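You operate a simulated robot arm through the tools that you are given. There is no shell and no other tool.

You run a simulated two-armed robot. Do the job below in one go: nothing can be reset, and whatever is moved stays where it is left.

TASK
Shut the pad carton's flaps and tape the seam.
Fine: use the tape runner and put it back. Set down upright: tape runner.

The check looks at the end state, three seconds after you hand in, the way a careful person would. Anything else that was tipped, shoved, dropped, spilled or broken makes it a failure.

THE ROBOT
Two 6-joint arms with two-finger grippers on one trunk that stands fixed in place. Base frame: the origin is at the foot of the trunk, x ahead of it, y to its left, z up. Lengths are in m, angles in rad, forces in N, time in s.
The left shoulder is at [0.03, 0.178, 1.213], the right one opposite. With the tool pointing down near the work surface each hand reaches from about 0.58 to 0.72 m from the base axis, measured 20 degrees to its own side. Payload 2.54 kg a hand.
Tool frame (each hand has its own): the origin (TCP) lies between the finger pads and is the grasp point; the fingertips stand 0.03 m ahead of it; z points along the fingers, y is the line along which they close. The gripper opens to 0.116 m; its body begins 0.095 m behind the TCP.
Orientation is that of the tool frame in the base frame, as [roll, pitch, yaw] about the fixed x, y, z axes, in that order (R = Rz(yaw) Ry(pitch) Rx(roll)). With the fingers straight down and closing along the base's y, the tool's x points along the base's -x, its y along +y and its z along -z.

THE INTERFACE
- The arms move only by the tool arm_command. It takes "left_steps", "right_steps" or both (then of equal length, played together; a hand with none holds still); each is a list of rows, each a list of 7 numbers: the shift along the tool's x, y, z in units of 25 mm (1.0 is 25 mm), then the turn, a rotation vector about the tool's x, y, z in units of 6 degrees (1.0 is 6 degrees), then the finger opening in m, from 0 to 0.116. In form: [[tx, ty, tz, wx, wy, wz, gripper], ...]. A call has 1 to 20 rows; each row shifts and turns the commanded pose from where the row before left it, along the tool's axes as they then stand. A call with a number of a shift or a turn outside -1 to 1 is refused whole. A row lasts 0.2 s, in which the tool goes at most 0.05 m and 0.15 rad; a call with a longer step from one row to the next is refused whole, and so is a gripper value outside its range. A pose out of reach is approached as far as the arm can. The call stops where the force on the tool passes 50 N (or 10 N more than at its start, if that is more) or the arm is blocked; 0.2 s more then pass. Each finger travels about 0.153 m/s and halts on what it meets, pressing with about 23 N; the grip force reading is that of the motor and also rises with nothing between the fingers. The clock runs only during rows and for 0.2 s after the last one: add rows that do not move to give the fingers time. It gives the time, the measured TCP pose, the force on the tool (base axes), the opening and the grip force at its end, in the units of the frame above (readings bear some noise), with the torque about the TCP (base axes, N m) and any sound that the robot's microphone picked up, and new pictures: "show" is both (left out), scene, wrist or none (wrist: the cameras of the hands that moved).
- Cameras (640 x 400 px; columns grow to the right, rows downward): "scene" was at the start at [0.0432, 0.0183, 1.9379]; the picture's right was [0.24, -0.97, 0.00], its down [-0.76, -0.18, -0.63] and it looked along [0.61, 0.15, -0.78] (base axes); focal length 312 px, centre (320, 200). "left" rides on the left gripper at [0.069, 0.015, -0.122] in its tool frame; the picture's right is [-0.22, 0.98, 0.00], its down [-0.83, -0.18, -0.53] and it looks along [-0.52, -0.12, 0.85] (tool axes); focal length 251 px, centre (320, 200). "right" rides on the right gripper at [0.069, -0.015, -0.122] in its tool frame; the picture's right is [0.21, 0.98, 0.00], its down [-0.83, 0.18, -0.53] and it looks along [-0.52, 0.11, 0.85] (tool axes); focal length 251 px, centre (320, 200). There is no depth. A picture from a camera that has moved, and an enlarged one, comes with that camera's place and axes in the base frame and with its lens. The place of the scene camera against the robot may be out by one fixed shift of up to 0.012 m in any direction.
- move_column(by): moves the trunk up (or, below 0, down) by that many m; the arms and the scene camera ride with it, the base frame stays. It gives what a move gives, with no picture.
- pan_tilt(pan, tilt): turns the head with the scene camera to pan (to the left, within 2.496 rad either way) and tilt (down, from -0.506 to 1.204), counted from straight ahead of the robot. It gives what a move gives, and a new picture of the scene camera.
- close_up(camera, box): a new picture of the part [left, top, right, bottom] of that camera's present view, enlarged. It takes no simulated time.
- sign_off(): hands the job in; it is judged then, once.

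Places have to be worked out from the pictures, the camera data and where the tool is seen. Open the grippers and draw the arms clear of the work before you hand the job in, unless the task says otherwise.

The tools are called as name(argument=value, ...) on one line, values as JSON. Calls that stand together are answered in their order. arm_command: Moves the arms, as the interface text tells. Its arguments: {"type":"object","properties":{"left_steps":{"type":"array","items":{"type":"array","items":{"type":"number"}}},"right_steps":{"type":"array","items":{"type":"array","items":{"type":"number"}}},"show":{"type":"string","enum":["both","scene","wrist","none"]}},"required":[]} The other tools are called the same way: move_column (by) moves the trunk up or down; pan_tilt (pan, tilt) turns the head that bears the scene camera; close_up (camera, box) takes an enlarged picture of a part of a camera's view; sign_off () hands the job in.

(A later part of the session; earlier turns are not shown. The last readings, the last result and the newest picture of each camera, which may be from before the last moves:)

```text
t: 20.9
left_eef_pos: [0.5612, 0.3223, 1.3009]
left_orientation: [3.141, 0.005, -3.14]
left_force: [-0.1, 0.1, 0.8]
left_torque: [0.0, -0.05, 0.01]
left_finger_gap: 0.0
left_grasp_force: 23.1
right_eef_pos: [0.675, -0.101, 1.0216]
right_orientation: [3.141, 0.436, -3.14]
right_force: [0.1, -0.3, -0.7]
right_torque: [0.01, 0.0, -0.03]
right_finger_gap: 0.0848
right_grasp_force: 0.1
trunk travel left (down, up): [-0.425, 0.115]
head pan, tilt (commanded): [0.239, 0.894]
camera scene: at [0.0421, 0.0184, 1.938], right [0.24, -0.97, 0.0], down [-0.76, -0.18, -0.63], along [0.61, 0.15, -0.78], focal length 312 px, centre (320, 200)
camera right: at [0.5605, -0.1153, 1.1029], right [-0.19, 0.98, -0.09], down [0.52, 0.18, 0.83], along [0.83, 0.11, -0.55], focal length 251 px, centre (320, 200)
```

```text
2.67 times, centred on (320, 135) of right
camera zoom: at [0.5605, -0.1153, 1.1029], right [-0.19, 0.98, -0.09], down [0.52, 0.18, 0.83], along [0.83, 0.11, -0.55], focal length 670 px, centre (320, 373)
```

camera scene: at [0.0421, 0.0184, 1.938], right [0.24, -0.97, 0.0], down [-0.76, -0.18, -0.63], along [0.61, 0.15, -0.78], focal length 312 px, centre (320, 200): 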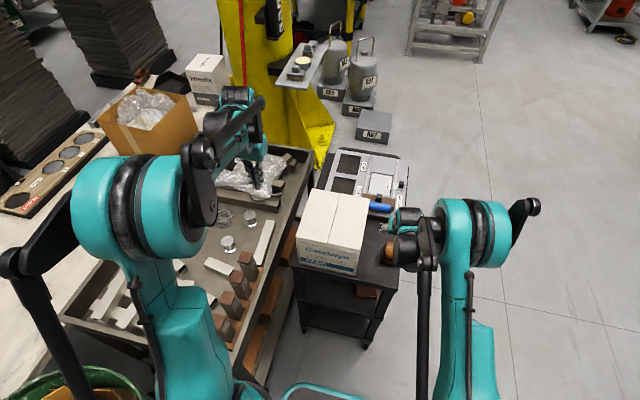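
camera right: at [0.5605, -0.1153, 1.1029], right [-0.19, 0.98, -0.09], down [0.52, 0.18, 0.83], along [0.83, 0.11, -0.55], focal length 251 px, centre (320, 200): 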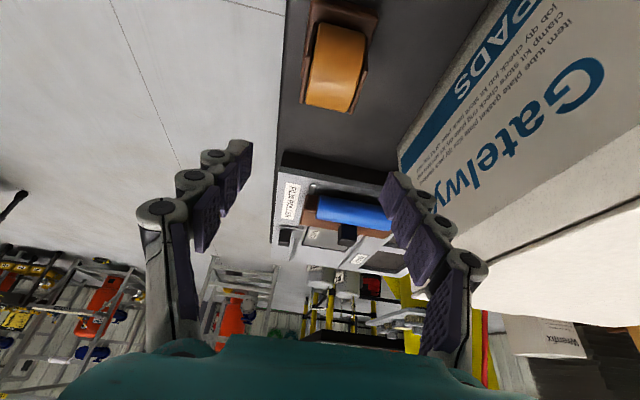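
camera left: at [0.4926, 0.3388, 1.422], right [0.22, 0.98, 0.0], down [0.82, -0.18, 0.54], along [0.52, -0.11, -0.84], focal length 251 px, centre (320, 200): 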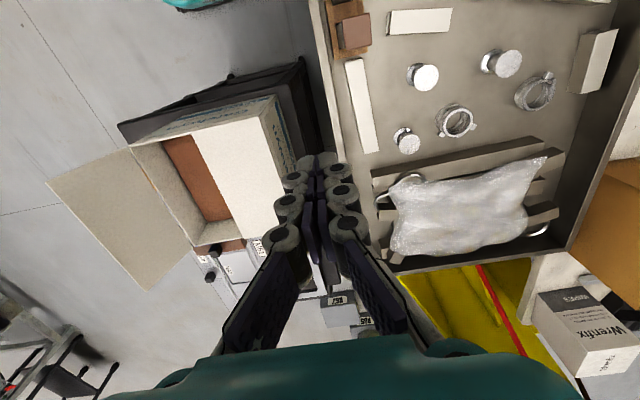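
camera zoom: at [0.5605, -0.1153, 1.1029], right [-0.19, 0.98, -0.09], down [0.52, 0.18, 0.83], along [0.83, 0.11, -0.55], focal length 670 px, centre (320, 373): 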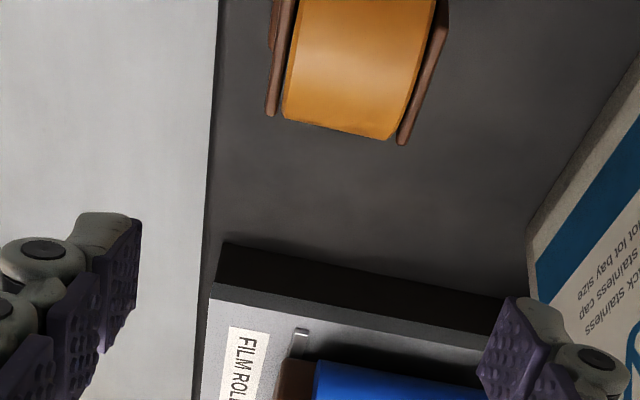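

The view confirms cheeks 0.044 m across centred at y -0.1006, x 0.676. I descend vertically to TCP z 0.903 with the fingers open around it.

arm_command(right_steps=[[0.4, 0, 0.86, 0, 0, 0, 0.085], [0.4, 0, 0.86, 0, 0, 0, 0.085], [0.4, 0, 0.86, 0, 0, 0, 0.085], [0.4, 0, 0.86, 0, 0, 0, 0.085], [0.4, 0, 0.86, 0, 0, 0, 0.085], [0, 0, 0, 0, 0, 0, 0.085]])

close_up(camera="right", box=[180, 60, 460, 260])

close_up(camera="scene", box=[340, 190, 460, 290])

```text
t: 22.2
left_eef_pos: [0.5617, 0.3224, 1.3012]
left_orientation: [3.14, 0.004, 3.141]
left_force: [0.2, 0.1, -0.1]
left_torque: [0.0, 0.02, -0.03]
left_finger_gap: 0.0002
left_grasp_force: 22.8
right_eef_pos: [0.6774, -0.1009, 0.9005]
right_orientation: [-3.141, 0.436, -3.141]
right_force: [0.2, 0.3, 0.1]
right_torque: [0.02, -0.03, 0.0]
right_finger_gap: 0.0853
right_grasp_force: 0.0
trunk travel left (down, up): [-0.425, 0.115]
head pan, tilt (commanded): [0.239, 0.894]
camera scene: at [0.043, 0.0185, 1.9379], right [0.24, -0.97, 0.0], down [-0.76, -0.18, -0.63], along [0.61, 0.15, -0.78], focal length 312 px, centre (320, 200)
camera right: at [0.563, -0.1159, 0.9827], right [-0.19, 0.98, -0.09], down [0.52, 0.18, 0.83], along [0.83, 0.11, -0.55], focal length 251 px, centre (320, 200)
```

scene: 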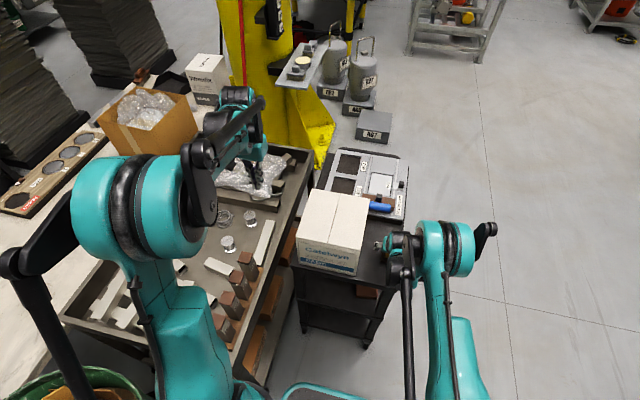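
right: 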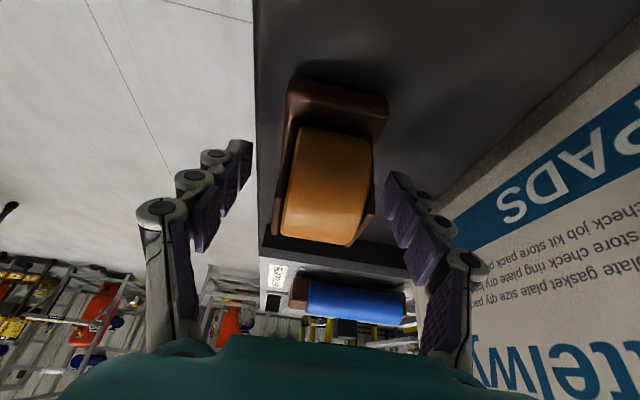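

```text
2.00 times, centred on (320, 160) of right
camera zoom: at [0.563, -0.1159, 0.9827], right [-0.19, 0.98, -0.09], down [0.52, 0.18, 0.83], along [0.83, 0.11, -0.55], focal length 503 px, centre (320, 280)
```

zoom: 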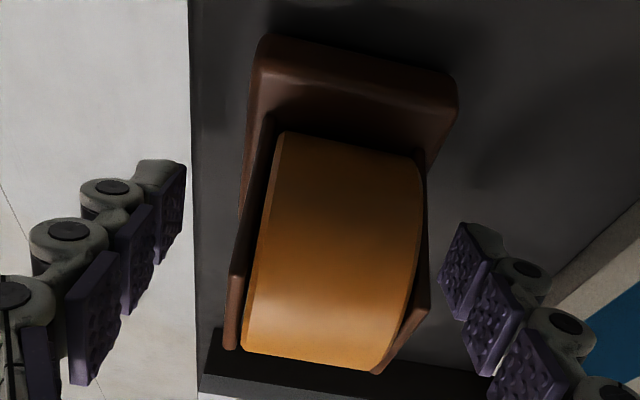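

```text
4.00 times, centred on (400, 240) of scene
camera zoom: at [0.043, 0.0185, 1.9379], right [0.24, -0.97, 0.0], down [-0.76, -0.18, -0.63], along [0.61, 0.15, -0.78], focal length 1250 px, centre (0, 40)
```

zoom: 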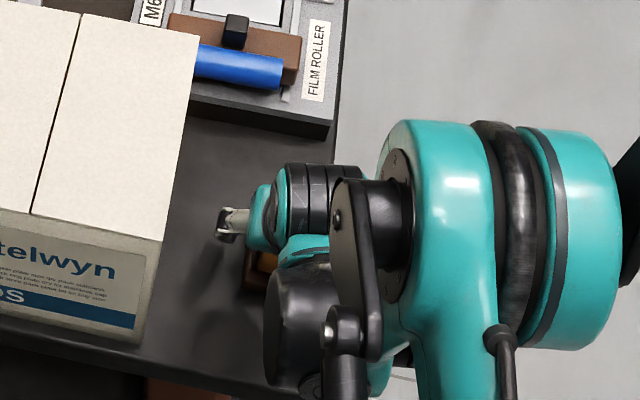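

The open fingers straddle the cheeks with tips just above the base plate. I close the gripper and give it time.

arm_command(right_steps=[[0, 0, 0, 0, 0, 0, 0.05], [0, 0, 0, 0, 0, 0, 0.04], [0, 0, 0, 0, 0, 0, 0.03], [0, 0, 0, 0, 0, 0, 0.02], [0, 0, 0, 0, 0, 0, 0.02]])

close_up(camera="right", box=[180, 60, 460, 260])

```text
t: 23.4
left_eef_pos: [0.5621, 0.3221, 1.2991]
left_orientation: [3.14, 0.003, 3.14]
left_force: [-0.9, 0.9, 0.4]
left_torque: [0.0, 0.0, -0.03]
left_finger_gap: 0.0
left_grasp_force: 22.6
right_eef_pos: [0.6788, -0.1004, 0.9013]
right_orientation: [3.141, 0.435, -3.141]
right_force: [0.7, 0.2, 0.2]
right_torque: [0.04, -0.01, 0.05]
right_finger_gap: 0.0543
right_grasp_force: 23.2
trunk travel left (down, up): [-0.425, 0.115]
head pan, tilt (commanded): [0.239, 0.894]
camera scene: at [0.0431, 0.0185, 1.9379], right [0.24, -0.97, 0.0], down [-0.76, -0.18, -0.63], along [0.61, 0.15, -0.78], focal length 312 px, centre (320, 200)
camera right: at [0.563, -0.1158, 0.983], right [-0.19, 0.98, -0.09], down [0.52, 0.18, 0.83], along [0.83, 0.11, -0.55], focal length 251 px, centre (320, 200)
```

scene: 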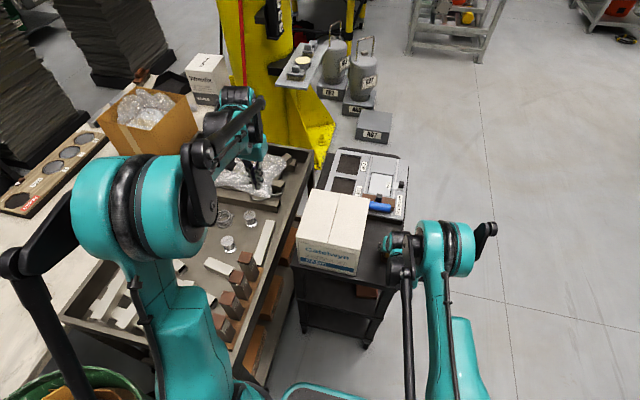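
right: 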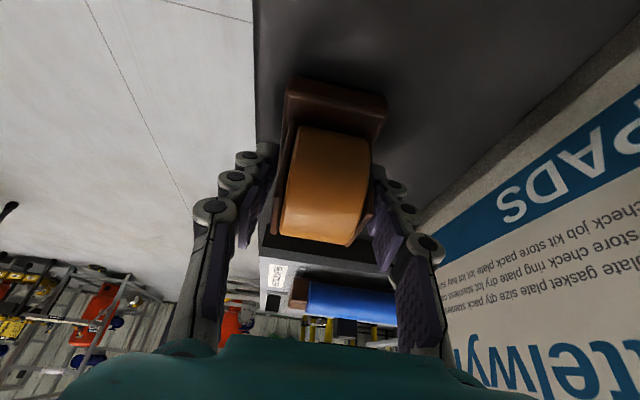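

```text
2.00 times, centred on (320, 160) of right
camera zoom: at [0.563, -0.1158, 0.983], right [-0.19, 0.98, -0.09], down [0.52, 0.18, 0.83], along [0.83, 0.11, -0.55], focal length 503 px, centre (320, 280)
```

zoom: 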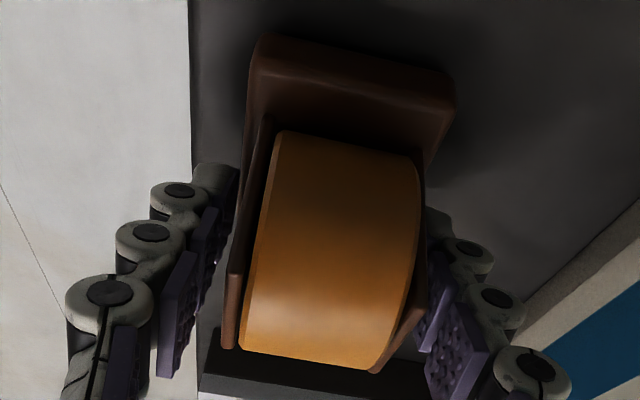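

The gap reads 0.054, the width of the base plate, so the tips caught the plate's edge rather than the cheeks (cheeks are about 0.042 apart, tops at z 0.928). I reopen, back out about 16 mm along the tool, and close on the cheeks instead.

arm_command(right_steps=[[0, 0, 0, 0, 0, 0, 0.08], [0, 0, 0, 0, 0, 0, 0.08], [0.025, -0.01, -0.32, 0, 0, 0, 0.08], [0.025, 0, -0.32, 0, 0, 0, 0.08], [0, 0, 0, 0, 0, 0, 0.06], [0, 0, 0, 0, 0, 0, 0.045], [0, 0, 0, 0, 0, 0, 0.035], [0, 0, 0, 0, 0, 0, 0.025], [0, 0, 0, 0, 0, 0, 0.02]])

close_up(camera="right", box=[180, 60, 460, 260])

```text
t: 25.4
left_eef_pos: [0.5619, 0.3221, 1.3003]
left_orientation: [3.139, 0.002, 3.141]
left_force: [0.0, -0.2, -0.3]
left_torque: [-0.02, 0.01, -0.02]
left_finger_gap: 0.0003
left_grasp_force: 23.5
right_eef_pos: [0.6693, -0.1, 0.9148]
right_orientation: [3.141, 0.438, 3.139]
right_force: [0.0, -0.7, 1.3]
right_torque: [-0.07, 0.02, 0.0]
right_finger_gap: 0.0451
right_grasp_force: 22.9
trunk travel left (down, up): [-0.425, 0.115]
head pan, tilt (commanded): [0.239, 0.894]
camera scene: at [0.0431, 0.0182, 1.9379], right [0.24, -0.97, 0.0], down [-0.76, -0.18, -0.63], along [0.61, 0.15, -0.78], focal length 312 px, centre (320, 200)
camera right: at [0.5555, -0.1154, 0.9963], right [-0.19, 0.98, -0.09], down [0.52, 0.18, 0.83], along [0.83, 0.11, -0.55], focal length 251 px, centre (320, 200)
```

scene: 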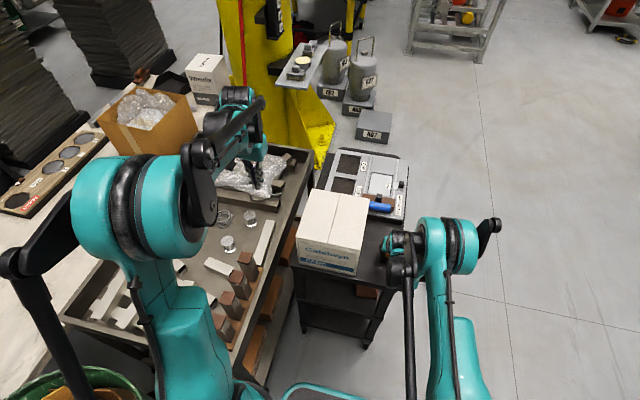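
right: 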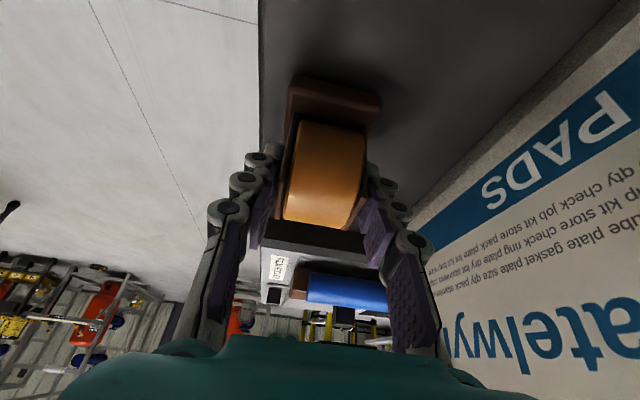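

```text
2.00 times, centred on (320, 160) of right
camera zoom: at [0.5555, -0.1154, 0.9963], right [-0.19, 0.98, -0.09], down [0.52, 0.18, 0.83], along [0.83, 0.11, -0.55], focal length 503 px, centre (320, 280)
```

zoom: 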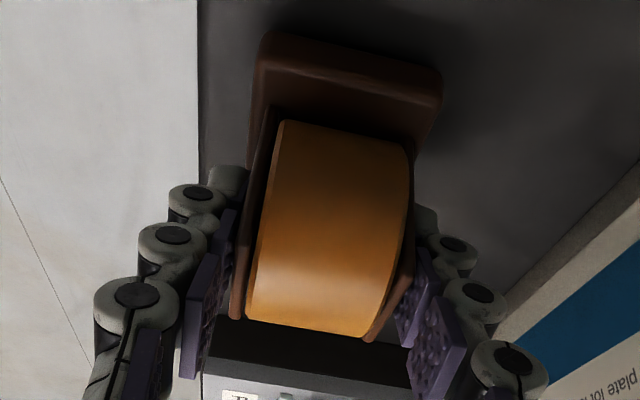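

The grip now closes at 0.045 m on the cheeks. I lift the runner straight up in stages and check that it hangs level.

arm_command(right_steps=[[-0.2, 0, -0.45, 0, 0, 0, 0.02], [-0.4, 0, -0.88, 0, 0, 0, 0.02], [-0.4, 0, -0.88, 0, 0, 0, 0.02], [-0.4, 0, -0.88, 0, 0, 0, 0.02], [-0.4, 0, -0.88, 0, 0, 0, 0.02], [-0.4, 0, -0.88, 0, 0, 0, 0.02], [-0.4, 0, -0.88, 0, 0, 0, 0.02], [-0.4, 0, -0.88, 0, 0, 0, 0.02], [-0.4, 0, -0.88, 0, 0, 0, 0.02], [-0.4, 0, -0.88, 0, 0, 0, 0.02], [0, 0, 0, 0, 0, 0, 0.02]])

close_up(camera="right", box=[180, 60, 460, 260])

close_up(camera="scene", box=[340, 170, 460, 270])

```text
t: 27.9
left_eef_pos: [0.5621, 0.3221, 1.3008]
left_orientation: [3.14, 0.003, 3.141]
left_force: [0.1, -0.4, 0.6]
left_torque: [0.05, 0.03, -0.01]
left_finger_gap: 0.0
left_grasp_force: 23.3
right_eef_pos: [0.6687, -0.099, 1.1465]
right_orientation: [-3.141, 0.437, 3.14]
right_force: [-0.1, -0.1, -1.4]
right_torque: [0.0, 0.01, -0.04]
right_finger_gap: 0.0197
right_grasp_force: 0.0
trunk travel left (down, up): [-0.425, 0.115]
head pan, tilt (commanded): [0.239, 0.894]
camera scene: at [0.0439, 0.0183, 1.9379], right [0.24, -0.97, 0.0], down [-0.76, -0.18, -0.63], along [0.61, 0.15, -0.78], focal length 312 px, centre (320, 200)
camera right: at [0.5535, -0.1136, 1.2284], right [-0.19, 0.98, -0.09], down [0.52, 0.18, 0.83], along [0.83, 0.11, -0.55], focal length 251 px, centre (320, 200)
```

scene: 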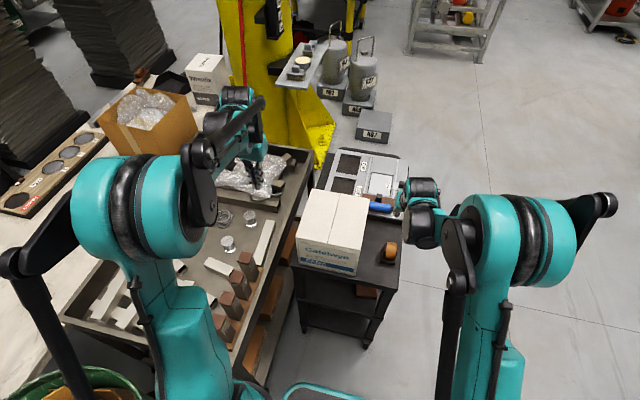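
right: 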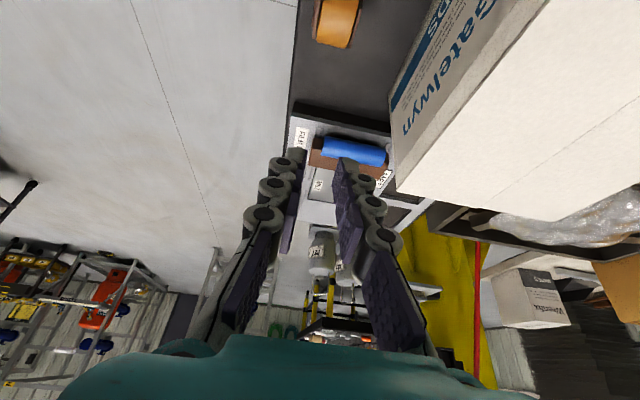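

```text
2.00 times, centred on (320, 160) of right
camera zoom: at [0.5535, -0.1136, 1.2284], right [-0.19, 0.98, -0.09], down [0.52, 0.18, 0.83], along [0.83, 0.11, -0.55], focal length 503 px, centre (320, 280)
```

zoom: 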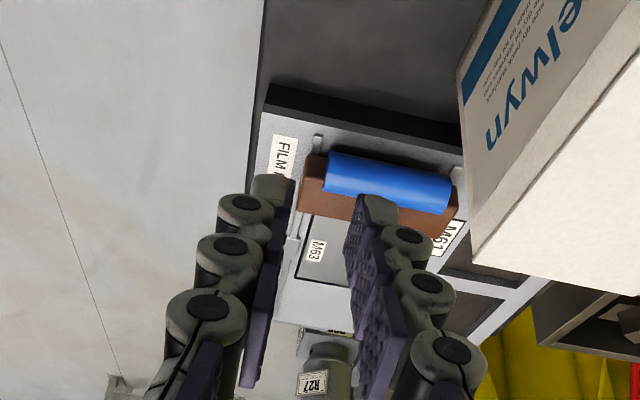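

```text
4.00 times, centred on (400, 220) of scene
camera zoom: at [0.0439, 0.0183, 1.9379], right [0.24, -0.97, 0.0], down [-0.76, -0.18, -0.63], along [0.61, 0.15, -0.78], focal length 1250 px, centre (0, 120)
```

zoom: 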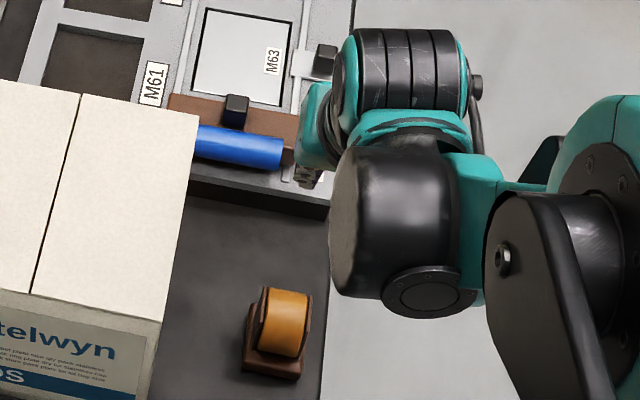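

The grip slipped and the runner stayed behind on the cart, still upright. I look closely at where it stands now and at the finger pads' shape.

close_up(camera="scene", box=[370, 230, 410, 275])

close_up(camera="right", box=[210, 130, 430, 330])

close_up(camera="right", box=[290, 0, 390, 60])

```text
8.89 times, centred on (390, 252) of scene
camera zoom: at [0.0439, 0.0183, 1.9379], right [0.24, -0.97, 0.0], down [-0.76, -0.18, -0.63], along [0.61, 0.15, -0.78], focal length 2778 px, centre (-302, -267)
```

zoom: 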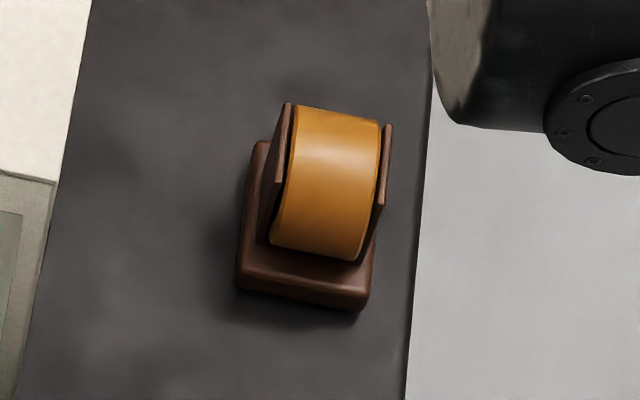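

```text
2.00 times, centred on (320, 230) of right
camera zoom: at [0.5535, -0.1136, 1.2284], right [-0.19, 0.98, -0.09], down [0.52, 0.18, 0.83], along [0.83, 0.11, -0.55], focal length 503 px, centre (320, 140)
```

zoom: 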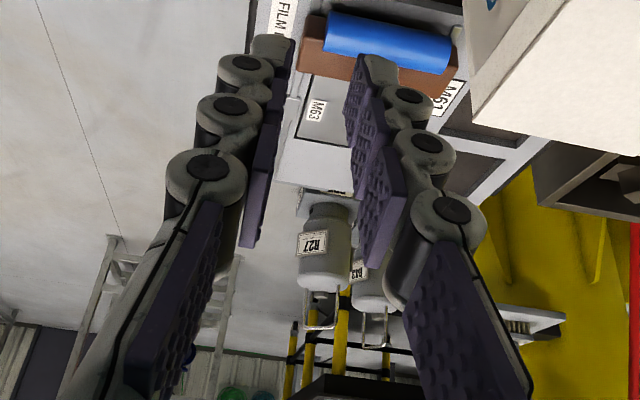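

```text
6.40 times, centred on (340, 30) of right
camera zoom: at [0.5535, -0.1136, 1.2284], right [-0.19, 0.98, -0.09], down [0.52, 0.18, 0.83], along [0.83, 0.11, -0.55], focal length 1609 px, centre (192, 1288)
```

zoom: 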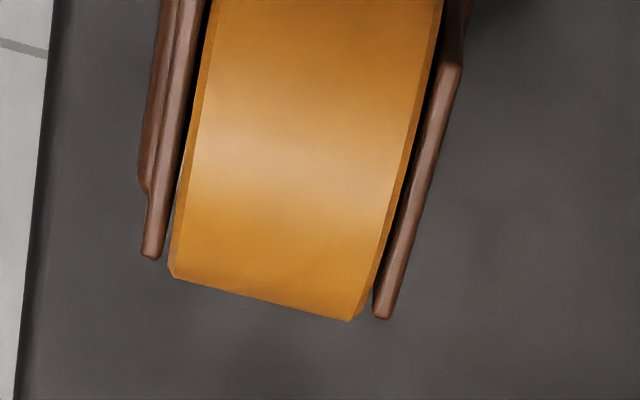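

The runner has not moved at all, so nothing is harmed. I reopen, go back down slightly deeper (TCP z 0.909), close fully on the cheeks, and then test with a very small, slow lift.

arm_command(right_steps=[[0, 0, 0, 0, 0, 0, 0.085], [0, 0, 0, 0, 0, 0, 0.085], [0.397, -0.006, 0.863, 0, 0, 0, 0.085], [0.397, -0.006, 0.863, 0, 0, 0, 0.085], [0.397, -0.006, 0.863, 0, 0, 0, 0.085], [0.397, -0.006, 0.863, 0, 0, 0, 0.085], [0.397, -0.006, 0.863, 0, 0, 0, 0.085], [0.397, -0.006, 0.863, 0, 0, 0, 0.085], [0.397, -0.006, 0.863, 0, 0, 0, 0.085], [0.397, -0.006, 0.863, 0, 0, 0, 0.085], [0.397, -0.006, 0.863, 0, 0, 0, 0.085], [0.397, -0.006, 0.863, 0, 0, 0, 0.085], [0, 0, 0, 0, 0, 0, 0.085], [0, 0, 0, 0, 0, 0, 0.06], [0, 0, 0, 0, 0, 0, 0.04], [0, 0, 0, 0, 0, 0, 0.02], [0, 0, 0, 0, 0, 0, 0], [0, 0, 0, 0, 0, 0, 0]])

close_up(camera="right", box=[180, 60, 460, 260])

```text
t: 31.6
left_eef_pos: [0.561, 0.3223, 1.3006]
left_orientation: [3.14, 0.004, -3.141]
left_force: [0.4, -0.8, -0.5]
left_torque: [-0.01, 0.01, -0.02]
left_finger_gap: 0.0002
left_grasp_force: 23.0
right_eef_pos: [0.6683, -0.102, 0.9084]
right_orientation: [3.141, 0.435, 3.14]
right_force: [-1.0, 0.0, 0.6]
right_torque: [0.05, -0.05, -0.03]
right_finger_gap: 0.0453
right_grasp_force: 22.5
trunk travel left (down, up): [-0.425, 0.115]
head pan, tilt (commanded): [0.239, 0.894]
camera scene: at [0.0432, 0.0184, 1.9379], right [0.24, -0.97, 0.0], down [-0.76, -0.18, -0.63], along [0.61, 0.15, -0.78], focal length 312 px, centre (320, 200)
camera right: at [0.5538, -0.1173, 0.9898], right [-0.19, 0.98, -0.09], down [0.52, 0.18, 0.83], along [0.83, 0.11, -0.55], focal length 251 px, centre (320, 200)
```

scene: 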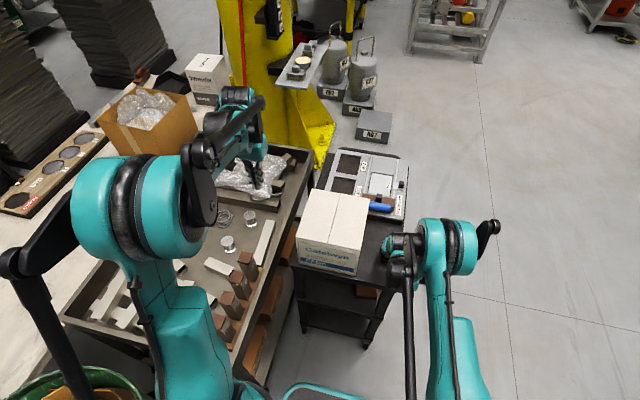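
right: 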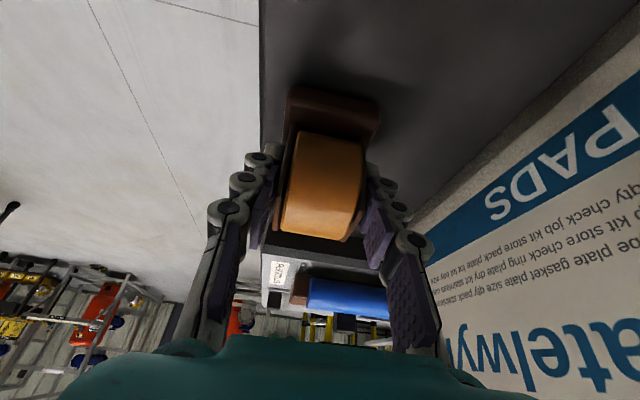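

```text
2.00 times, centred on (320, 160) of right
camera zoom: at [0.5538, -0.1173, 0.9898], right [-0.19, 0.98, -0.09], down [0.52, 0.18, 0.83], along [0.83, 0.11, -0.55], focal length 503 px, centre (320, 280)
```

zoom: 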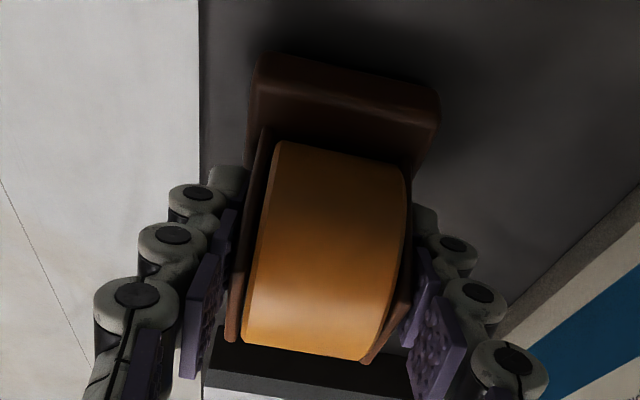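

Gripped at 0.045 again, a little deeper. Now a slow lift of about 6 mm to see if the weight comes up.

arm_command(right_steps=[[-0.025, 0, -0.054, 0, 0, 0, 0], [-0.025, 0, -0.054, 0, 0, 0, 0], [-0.025, 0, -0.054, 0, 0, 0, 0], [-0.025, 0, -0.054, 0, 0, 0, 0], [0, 0, 0, 0, 0, 0, 0]])

close_up(camera="right", box=[180, 60, 460, 260])

```text
t: 32.9
left_eef_pos: [0.5621, 0.3224, 1.3006]
left_orientation: [3.138, 0.002, 3.141]
left_force: [-0.2, 0.3, 0.2]
left_torque: [-0.02, 0.01, 0.01]
left_finger_gap: 0.0
left_grasp_force: 23.2
right_eef_pos: [0.6679, -0.1019, 0.9143]
right_orientation: [-3.141, 0.437, 3.141]
right_force: [0.0, -0.2, -2.3]
right_torque: [-0.01, 0.05, -0.02]
right_finger_gap: 0.0453
right_grasp_force: 22.5
trunk travel left (down, up): [-0.425, 0.115]
head pan, tilt (commanded): [0.239, 0.894]
camera scene: at [0.0437, 0.0182, 1.9379], right [0.24, -0.97, 0.0], down [-0.76, -0.18, -0.63], along [0.61, 0.15, -0.78], focal length 312 px, centre (320, 200)
camera right: at [0.5537, -0.1167, 0.9957], right [-0.19, 0.98, -0.09], down [0.52, 0.18, 0.83], along [0.83, 0.11, -0.55], focal length 251 px, centre (320, 200)
```

scene: 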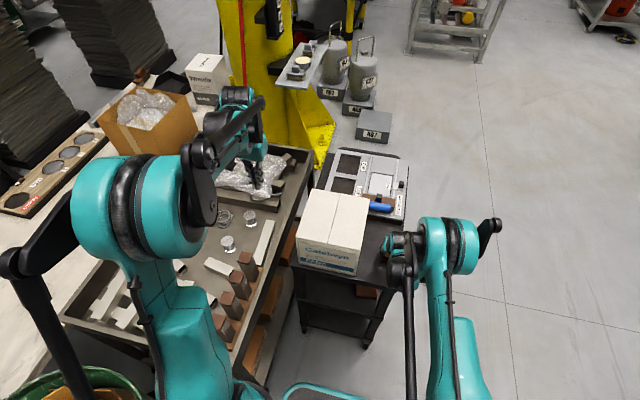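
right: 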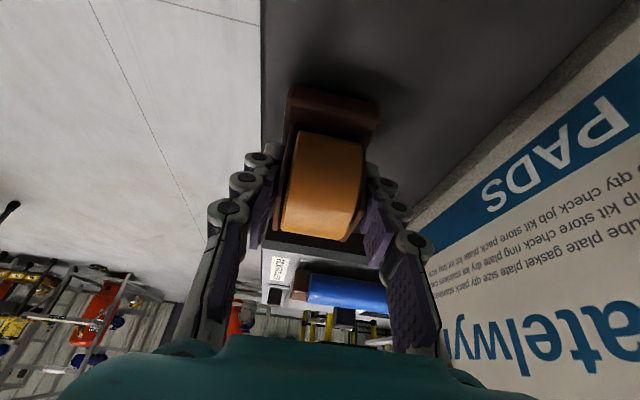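

```text
2.00 times, centred on (320, 160) of right
camera zoom: at [0.5537, -0.1167, 0.9957], right [-0.19, 0.98, -0.09], down [0.52, 0.18, 0.83], along [0.83, 0.11, -0.55], focal length 503 px, centre (320, 280)
```

zoom: 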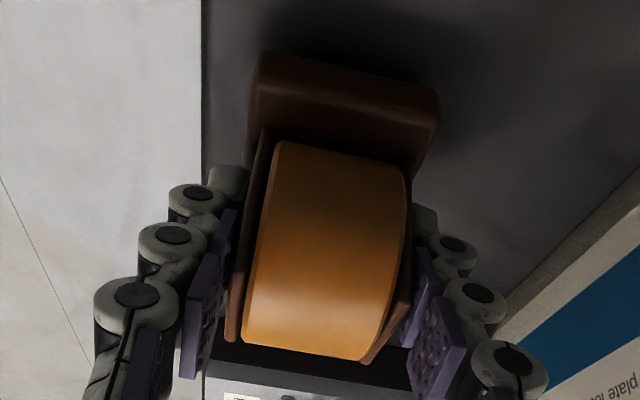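

The runner came up with the hand (it weighs about 2.3 N) and sits level. I continue lifting gently with ramped speed.

arm_command(right_steps=[[-0.034, 0, -0.072, 0, 0, 0, 0], [-0.051, 0, -0.109, 0, 0, 0, 0], [-0.068, 0, -0.145, 0, 0, 0, 0], [-0.085, 0, -0.181, 0, 0, 0, 0], [-0.101, 0, -0.218, 0, 0, 0, 0], [-0.101, 0, -0.218, 0, 0, 0, 0], [-0.085, 0, -0.181, 0, 0, 0, 0], [-0.051, 0, -0.109, 0, 0, 0, 0], [0, 0, 0, 0, 0, 0, 0]])

close_up(camera="right", box=[180, 60, 460, 260])

```text
t: 34.9
left_eef_pos: [0.5635, 0.3222, 1.3006]
left_orientation: [3.14, 0.004, 3.141]
left_force: [-0.4, -0.6, -0.4]
left_torque: [0.0, -0.01, -0.01]
left_finger_gap: 0.0
left_grasp_force: 23.0
right_eef_pos: [0.6693, -0.1032, 0.9471]
right_orientation: [-3.141, 0.436, -3.14]
right_force: [-0.9, -0.6, -2.5]
right_torque: [-0.01, -0.01, -0.02]
right_finger_gap: 0.0453
right_grasp_force: 23.4
trunk travel left (down, up): [-0.425, 0.115]
head pan, tilt (commanded): [0.239, 0.894]
camera scene: at [0.0437, 0.0182, 1.9379], right [0.24, -0.97, 0.0], down [-0.76, -0.18, -0.63], along [0.61, 0.15, -0.78], focal length 312 px, centre (320, 200)
camera right: at [0.5543, -0.1176, 1.0285], right [-0.19, 0.98, -0.09], down [0.52, 0.18, 0.83], along [0.83, 0.11, -0.55], focal length 251 px, centre (320, 200)
```

scene: 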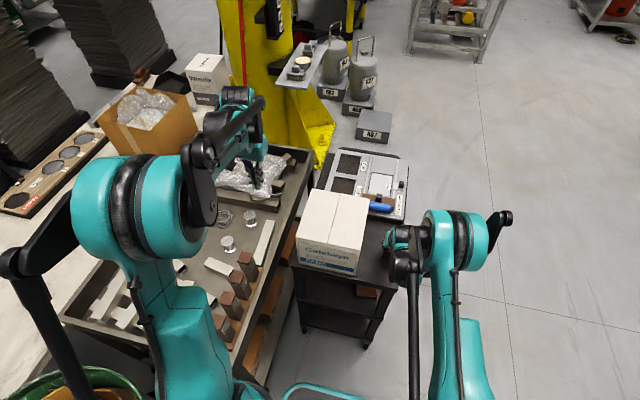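
right: 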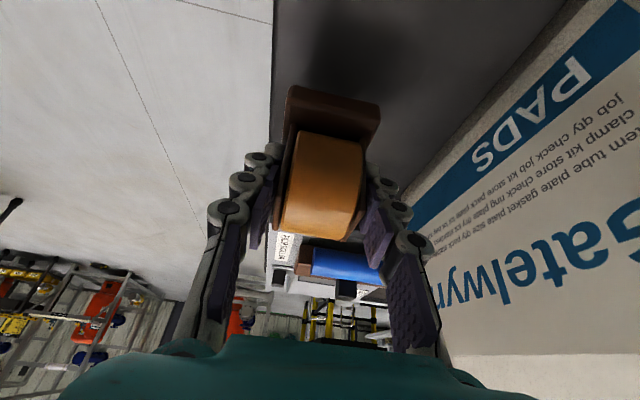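

```text
2.00 times, centred on (320, 160) of right
camera zoom: at [0.5543, -0.1176, 1.0285], right [-0.19, 0.98, -0.09], down [0.52, 0.18, 0.83], along [0.83, 0.11, -0.55], focal length 503 px, centre (320, 280)
```

zoom: 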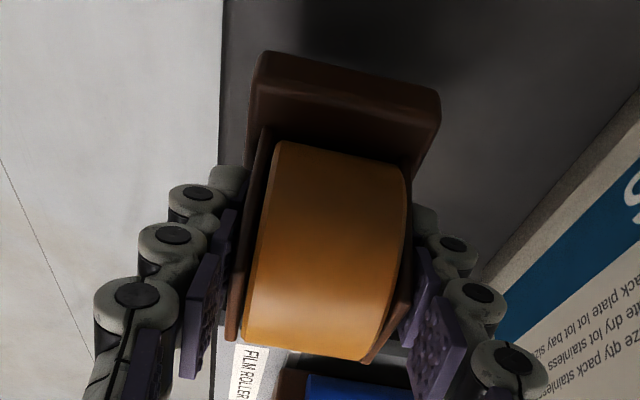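

The runner hangs level and firm in the hand. I raise it smoothly above the carton's height (runner bottom is about 0.048 m below the TCP, so TCP z 1.16 clears the top at 1.04).

arm_command(right_steps=[[-0.068, 0, -0.145, 0, 0, 0, 0], [-0.135, 0, -0.29, 0, 0, 0, 0], [-0.203, 0, -0.435, 0, 0, 0, 0], [-0.203, 0, -0.435, 0, 0, 0, 0], [-0.203, 0, -0.435, 0, 0, 0, 0], [-0.203, 0, -0.435, 0, 0, 0, 0], [-0.203, 0, -0.435, 0, 0, 0, 0], [-0.203, 0, -0.435, 0, 0, 0, 0], [-0.203, 0, -0.435, 0, 0, 0, 0], [-0.203, 0, -0.435, 0, 0, 0, 0], [-0.203, 0, -0.435, 0, 0, 0, 0], [-0.203, 0, -0.435, 0, 0, 0, 0], [-0.203, 0, -0.435, 0, 0, 0, 0], [-0.203, 0, -0.435, 0, 0, 0, 0], [-0.203, 0, -0.435, 0, 0, 0, 0], [-0.203, 0, -0.435, 0, 0, 0, 0], [-0.203, 0, -0.435, 0, 0, 0, 0], [-0.169, 0, -0.3625, 0, 0, 0, 0], [-0.101, 0, -0.2175, 0, 0, 0, 0], [-0.068, 0, -0.145, 0, 0, 0, 0]])

```text
t: 39.0
left_eef_pos: [0.5618, 0.3211, 1.3001]
left_orientation: [3.139, 0.004, -3.141]
left_force: [-0.5, 0.5, 0.8]
left_torque: [0.02, -0.01, 0.0]
left_finger_gap: 0.0
left_grasp_force: 23.1
right_eef_pos: [0.6698, -0.1013, 1.1608]
right_orientation: [3.141, 0.437, 3.141]
right_force: [0.2, 0.2, -2.1]
right_torque: [0.0, 0.03, 0.02]
right_finger_gap: 0.0455
right_grasp_force: 22.5
trunk travel left (down, up): [-0.425, 0.115]
head pan, tilt (commanded): [0.239, 0.894]
camera scene: at [0.0434, 0.0183, 1.9379], right [0.24, -0.97, 0.0], down [-0.76, -0.18, -0.63], along [0.61, 0.15, -0.78], focal length 312 px, centre (320, 200)
camera right: at [0.5549, -0.1178, 1.2419], right [-0.19, 0.98, -0.09], down [0.52, 0.18, 0.83], along [0.83, 0.11, -0.55], focal length 251 px, centre (320, 200)
```

scene: 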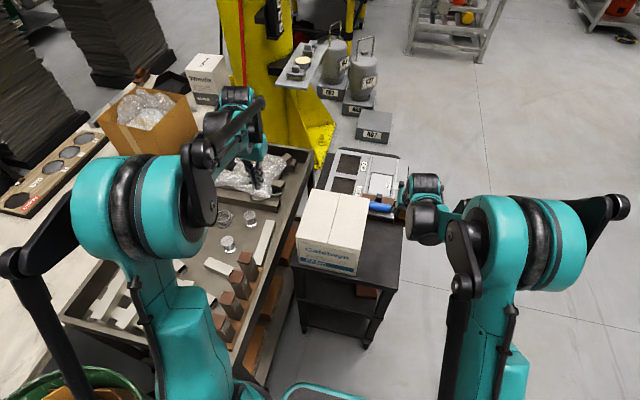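
right: 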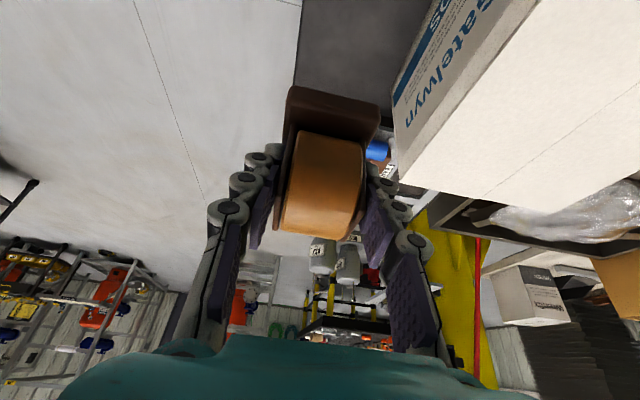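

Held firmly at TCP z 1.161. I carry it across to above the near end of the seam, moving the left hand a bit further out of the way at the same time.

arm_command(left_steps=[[0, 0.1, -0.1, 0, 0, 0, 0], [0, 0.1, -0.1, 0, 0, 0, 0], [0, 0.1, -0.1, 0, 0, 0, 0], [0, 0.1, -0.1, 0, 0, 0, 0], [0, 0.1, -0.1, 0, 0, 0, 0], [0, 0.1, -0.1, 0, 0, 0, 0], [0, 0.1, -0.1, 0, 0, 0, 0], [0, 0.1, -0.1, 0, 0, 0, 0], [0, 0.1, -0.1, 0, 0, 0, 0], [0, 0.1, -0.1, 0, 0, 0, 0], [0, 0.1, -0.1, 0, 0, 0, 0], [0, 0.1, -0.1, 0, 0, 0, 0], [0, 0.1, -0.1, 0, 0, 0, 0], [0, 0.1, -0.1, 0, 0, 0, 0], [0, 0.1, -0.1, 0, 0, 0, 0], [0, 0.1, -0.1, 0, 0, 0, 0], [0, 0.1, -0.1, 0, 0, 0, 0], [0, 0.1, -0.1, 0, 0, 0, 0]], right_steps=[[0.124, 0.279, -0.058, 0, 0, 0, 0], [0.124, 0.279, -0.058, 0, 0, 0, 0], [0.249, 0.558, -0.116, 0, 0, 0, 0], [0.249, 0.558, -0.116, 0, 0, 0, 0], [0.249, 0.558, -0.116, 0, 0, 0, 0], [0.249, 0.558, -0.116, 0, 0, 0, 0], [0.249, 0.558, -0.116, 0, 0, 0, 0], [0.249, 0.558, -0.116, 0, 0, 0, 0], [0.249, 0.558, -0.116, 0, 0, 0, 0], [0.249, 0.558, -0.116, 0, 0, 0, 0], [0.249, 0.558, -0.116, 0, 0, 0, 0], [0.249, 0.558, -0.116, 0, 0, 0, 0], [0.249, 0.558, -0.116, 0, 0, 0, 0], [0.249, 0.558, -0.116, 0, 0, 0, 0], [0.249, 0.558, -0.116, 0, 0, 0, 0], [0.249, 0.558, -0.116, 0, 0, 0, 0], [0.124, 0.279, -0.058, 0, 0, 0, 0], [0.124, 0.279, -0.058, 0, 0, 0, 0]])

close_up(camera="scene", box=[260, 150, 420, 280])

close_up(camera="right", box=[200, 60, 480, 260])

```text
t: 42.9
left_eef_pos: [0.5609, 0.3671, 1.3454]
left_orientation: [3.138, 0.002, -3.141]
left_force: [-0.1, 0.2, -0.6]
left_torque: [-0.01, 0.01, 0.04]
left_finger_gap: 0.0002
left_grasp_force: 22.4
right_eef_pos: [0.5582, 0.1244, 1.1605]
right_orientation: [-3.141, 0.436, 3.141]
right_force: [0.3, 0.1, -2.3]
right_torque: [-0.03, 0.04, 0.03]
right_finger_gap: 0.045
right_grasp_force: 23.3
trunk travel left (down, up): [-0.425, 0.115]
head pan, tilt (commanded): [0.239, 0.894]
camera scene: at [0.0432, 0.0191, 1.9379], right [0.24, -0.97, 0.0], down [-0.76, -0.18, -0.63], along [0.61, 0.15, -0.78], focal length 312 px, centre (320, 200)
camera right: at [0.4445, 0.1086, 1.242], right [-0.19, 0.98, -0.09], down [0.52, 0.18, 0.83], along [0.83, 0.11, -0.55], focal length 251 px, centre (320, 200)
camera left: at [0.4918, 0.383, 1.4671], right [0.21, 0.98, 0.0], down [0.82, -0.18, 0.54], along [0.52, -0.11, -0.84], focal length 251 px, centre (320, 200)
```

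scene: 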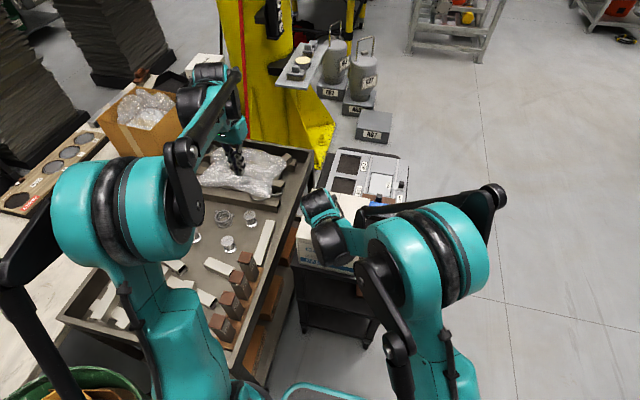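
right: 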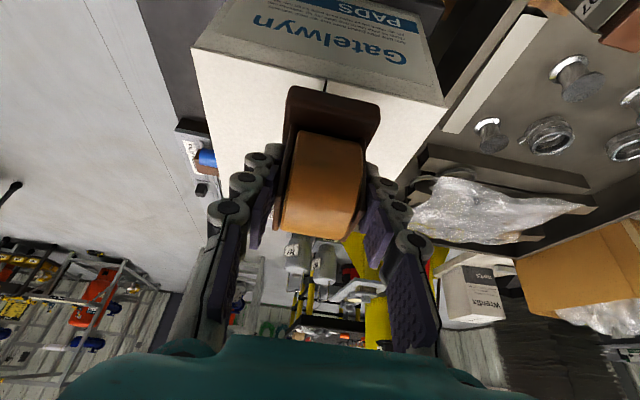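
left: 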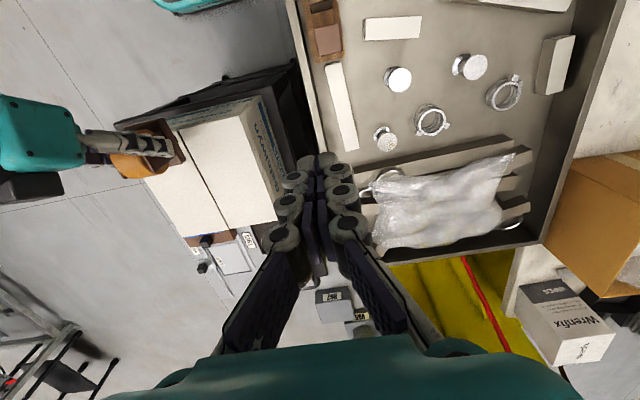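

```text
3.08 times, centred on (340, 215) of scene
camera zoom: at [0.0432, 0.0191, 1.9379], right [0.24, -0.97, 0.0], down [-0.76, -0.18, -0.63], along [0.61, 0.15, -0.78], focal length 961 px, centre (258, 154)
```

zoom: 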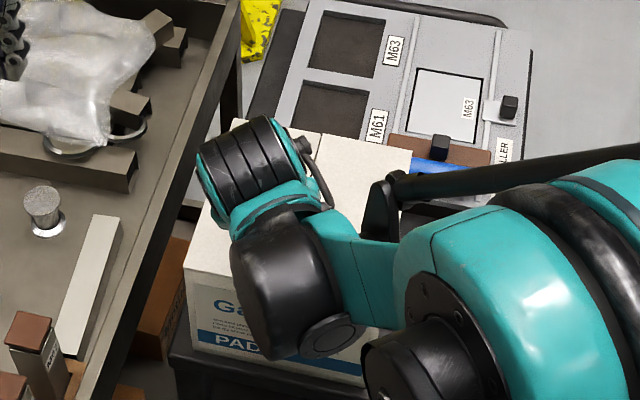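

```text
2.00 times, centred on (340, 160) of right
camera zoom: at [0.4445, 0.1086, 1.242], right [-0.19, 0.98, -0.09], down [0.52, 0.18, 0.83], along [0.83, 0.11, -0.55], focal length 503 px, centre (280, 280)
```

zoom: 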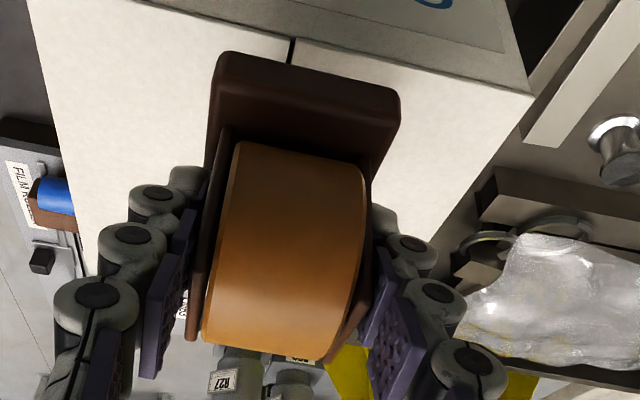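

The near end of the seam shows at about (x 0.566, y 0.120). The left wrist camera has a good side view, so I enlarge it to fix the seam line and the runner's alignment.

close_up(camera="left", box=[80, 90, 280, 250])

```text
2.50 times, centred on (180, 170) of left
camera zoom: at [0.4918, 0.383, 1.4671], right [0.21, 0.98, 0.0], down [0.82, -0.18, 0.54], along [0.52, -0.11, -0.84], focal length 629 px, centre (670, 275)
```

zoom: 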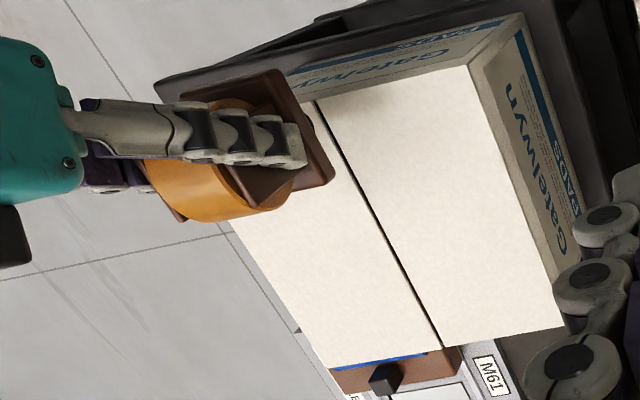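

The seam runs from about (0.566, 0.120) to (0.786, 0.119), so the run is straight along x. I move the runner's centre just ahead of the near edge and lower to about 5 mm above the flaps.

arm_command(right_steps=[[0.1, -0.02, 0.15, 0, 0, 0, 0], [0.2, -0.02, 0.31, 0, 0, 0, 0], [0.3, -0.02, 0.46, 0, 0, 0, 0], [0.3, -0.02, 0.46, 0, 0, 0, 0], [0.3, -0.02, 0.46, 0, 0, 0, 0], [0.2, 0, 0.31, 0, 0, 0, 0], [0.09, 0, 0.13, 0, 0, 0, 0], [0, 0, 0, 0, 0, 0, 0], [0, 0, 0, 0, 0, 0, 0]])

close_up(camera="left", box=[80, 90, 280, 250])

close_up(camera="right", box=[200, 40, 480, 240])

```text
t: 44.9
left_eef_pos: [0.5584, 0.3657, 1.3483]
left_orientation: [3.14, 0.005, 3.142]
left_force: [0.4, -0.6, -0.1]
left_torque: [0.02, 0.03, -0.02]
left_finger_gap: 0.0002
left_grasp_force: 23.2
right_eef_pos: [0.5494, 0.1206, 1.0949]
right_orientation: [3.141, 0.441, -3.141]
right_force: [6.1, 4.4, 38.3]
right_torque: [0.17, -0.94, 0.09]
right_finger_gap: 0.0456
right_grasp_force: 22.5
trunk travel left (down, up): [-0.425, 0.115]
head pan, tilt (commanded): [0.239, 0.894]
camera scene: at [0.0399, 0.0185, 1.9382], right [0.24, -0.97, 0.0], down [-0.76, -0.18, -0.63], along [0.61, 0.15, -0.78], focal length 312 px, centre (320, 200)
camera right: at [0.4336, 0.1054, 1.1765], right [-0.19, 0.98, -0.09], down [0.52, 0.18, 0.84], along [0.83, 0.11, -0.54], focal length 251 px, centre (320, 200)
```

scene: 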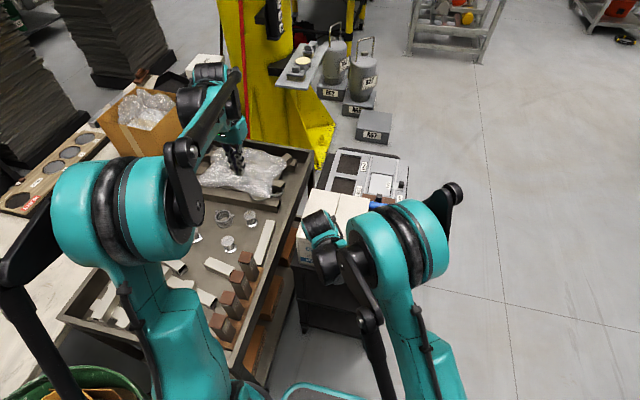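
right: 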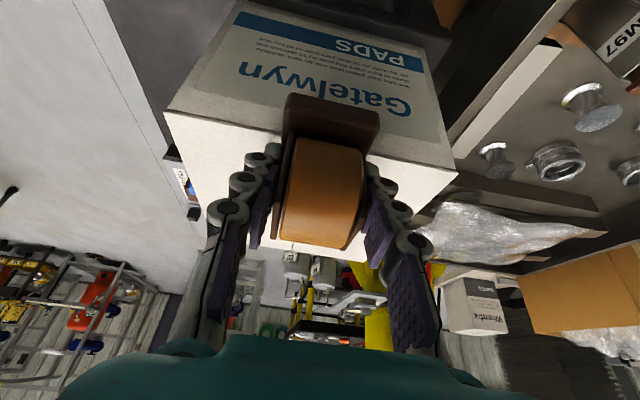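

```text
2.50 times, centred on (180, 170) of left
camera zoom: at [0.4893, 0.3825, 1.4683], right [0.21, 0.98, 0.0], down [0.82, -0.18, 0.54], along [0.53, -0.11, -0.84], focal length 629 px, centre (670, 275)
```

zoom: 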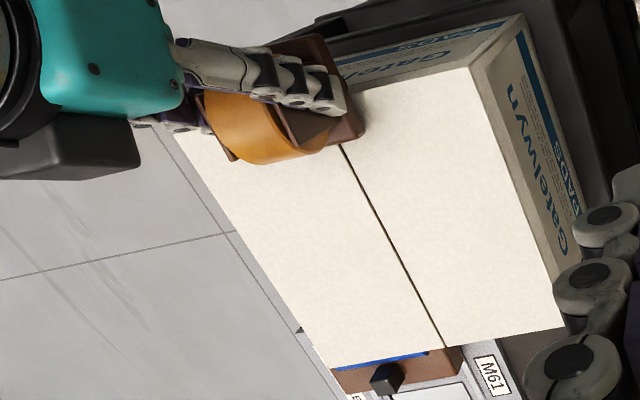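

```text
2.00 times, centred on (340, 140) of right
camera zoom: at [0.4336, 0.1054, 1.1765], right [-0.19, 0.98, -0.09], down [0.52, 0.18, 0.84], along [0.83, 0.11, -0.54], focal length 503 px, centre (280, 320)
```

zoom: 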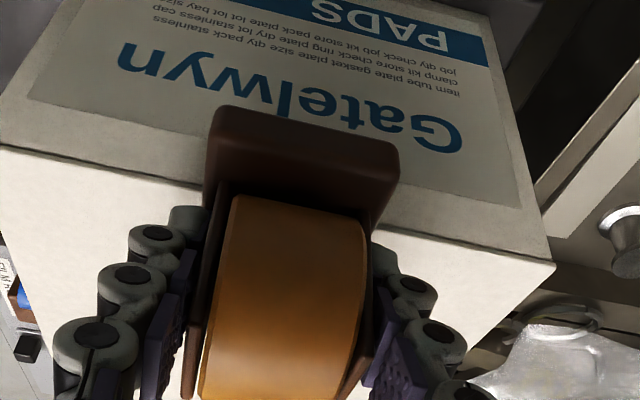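

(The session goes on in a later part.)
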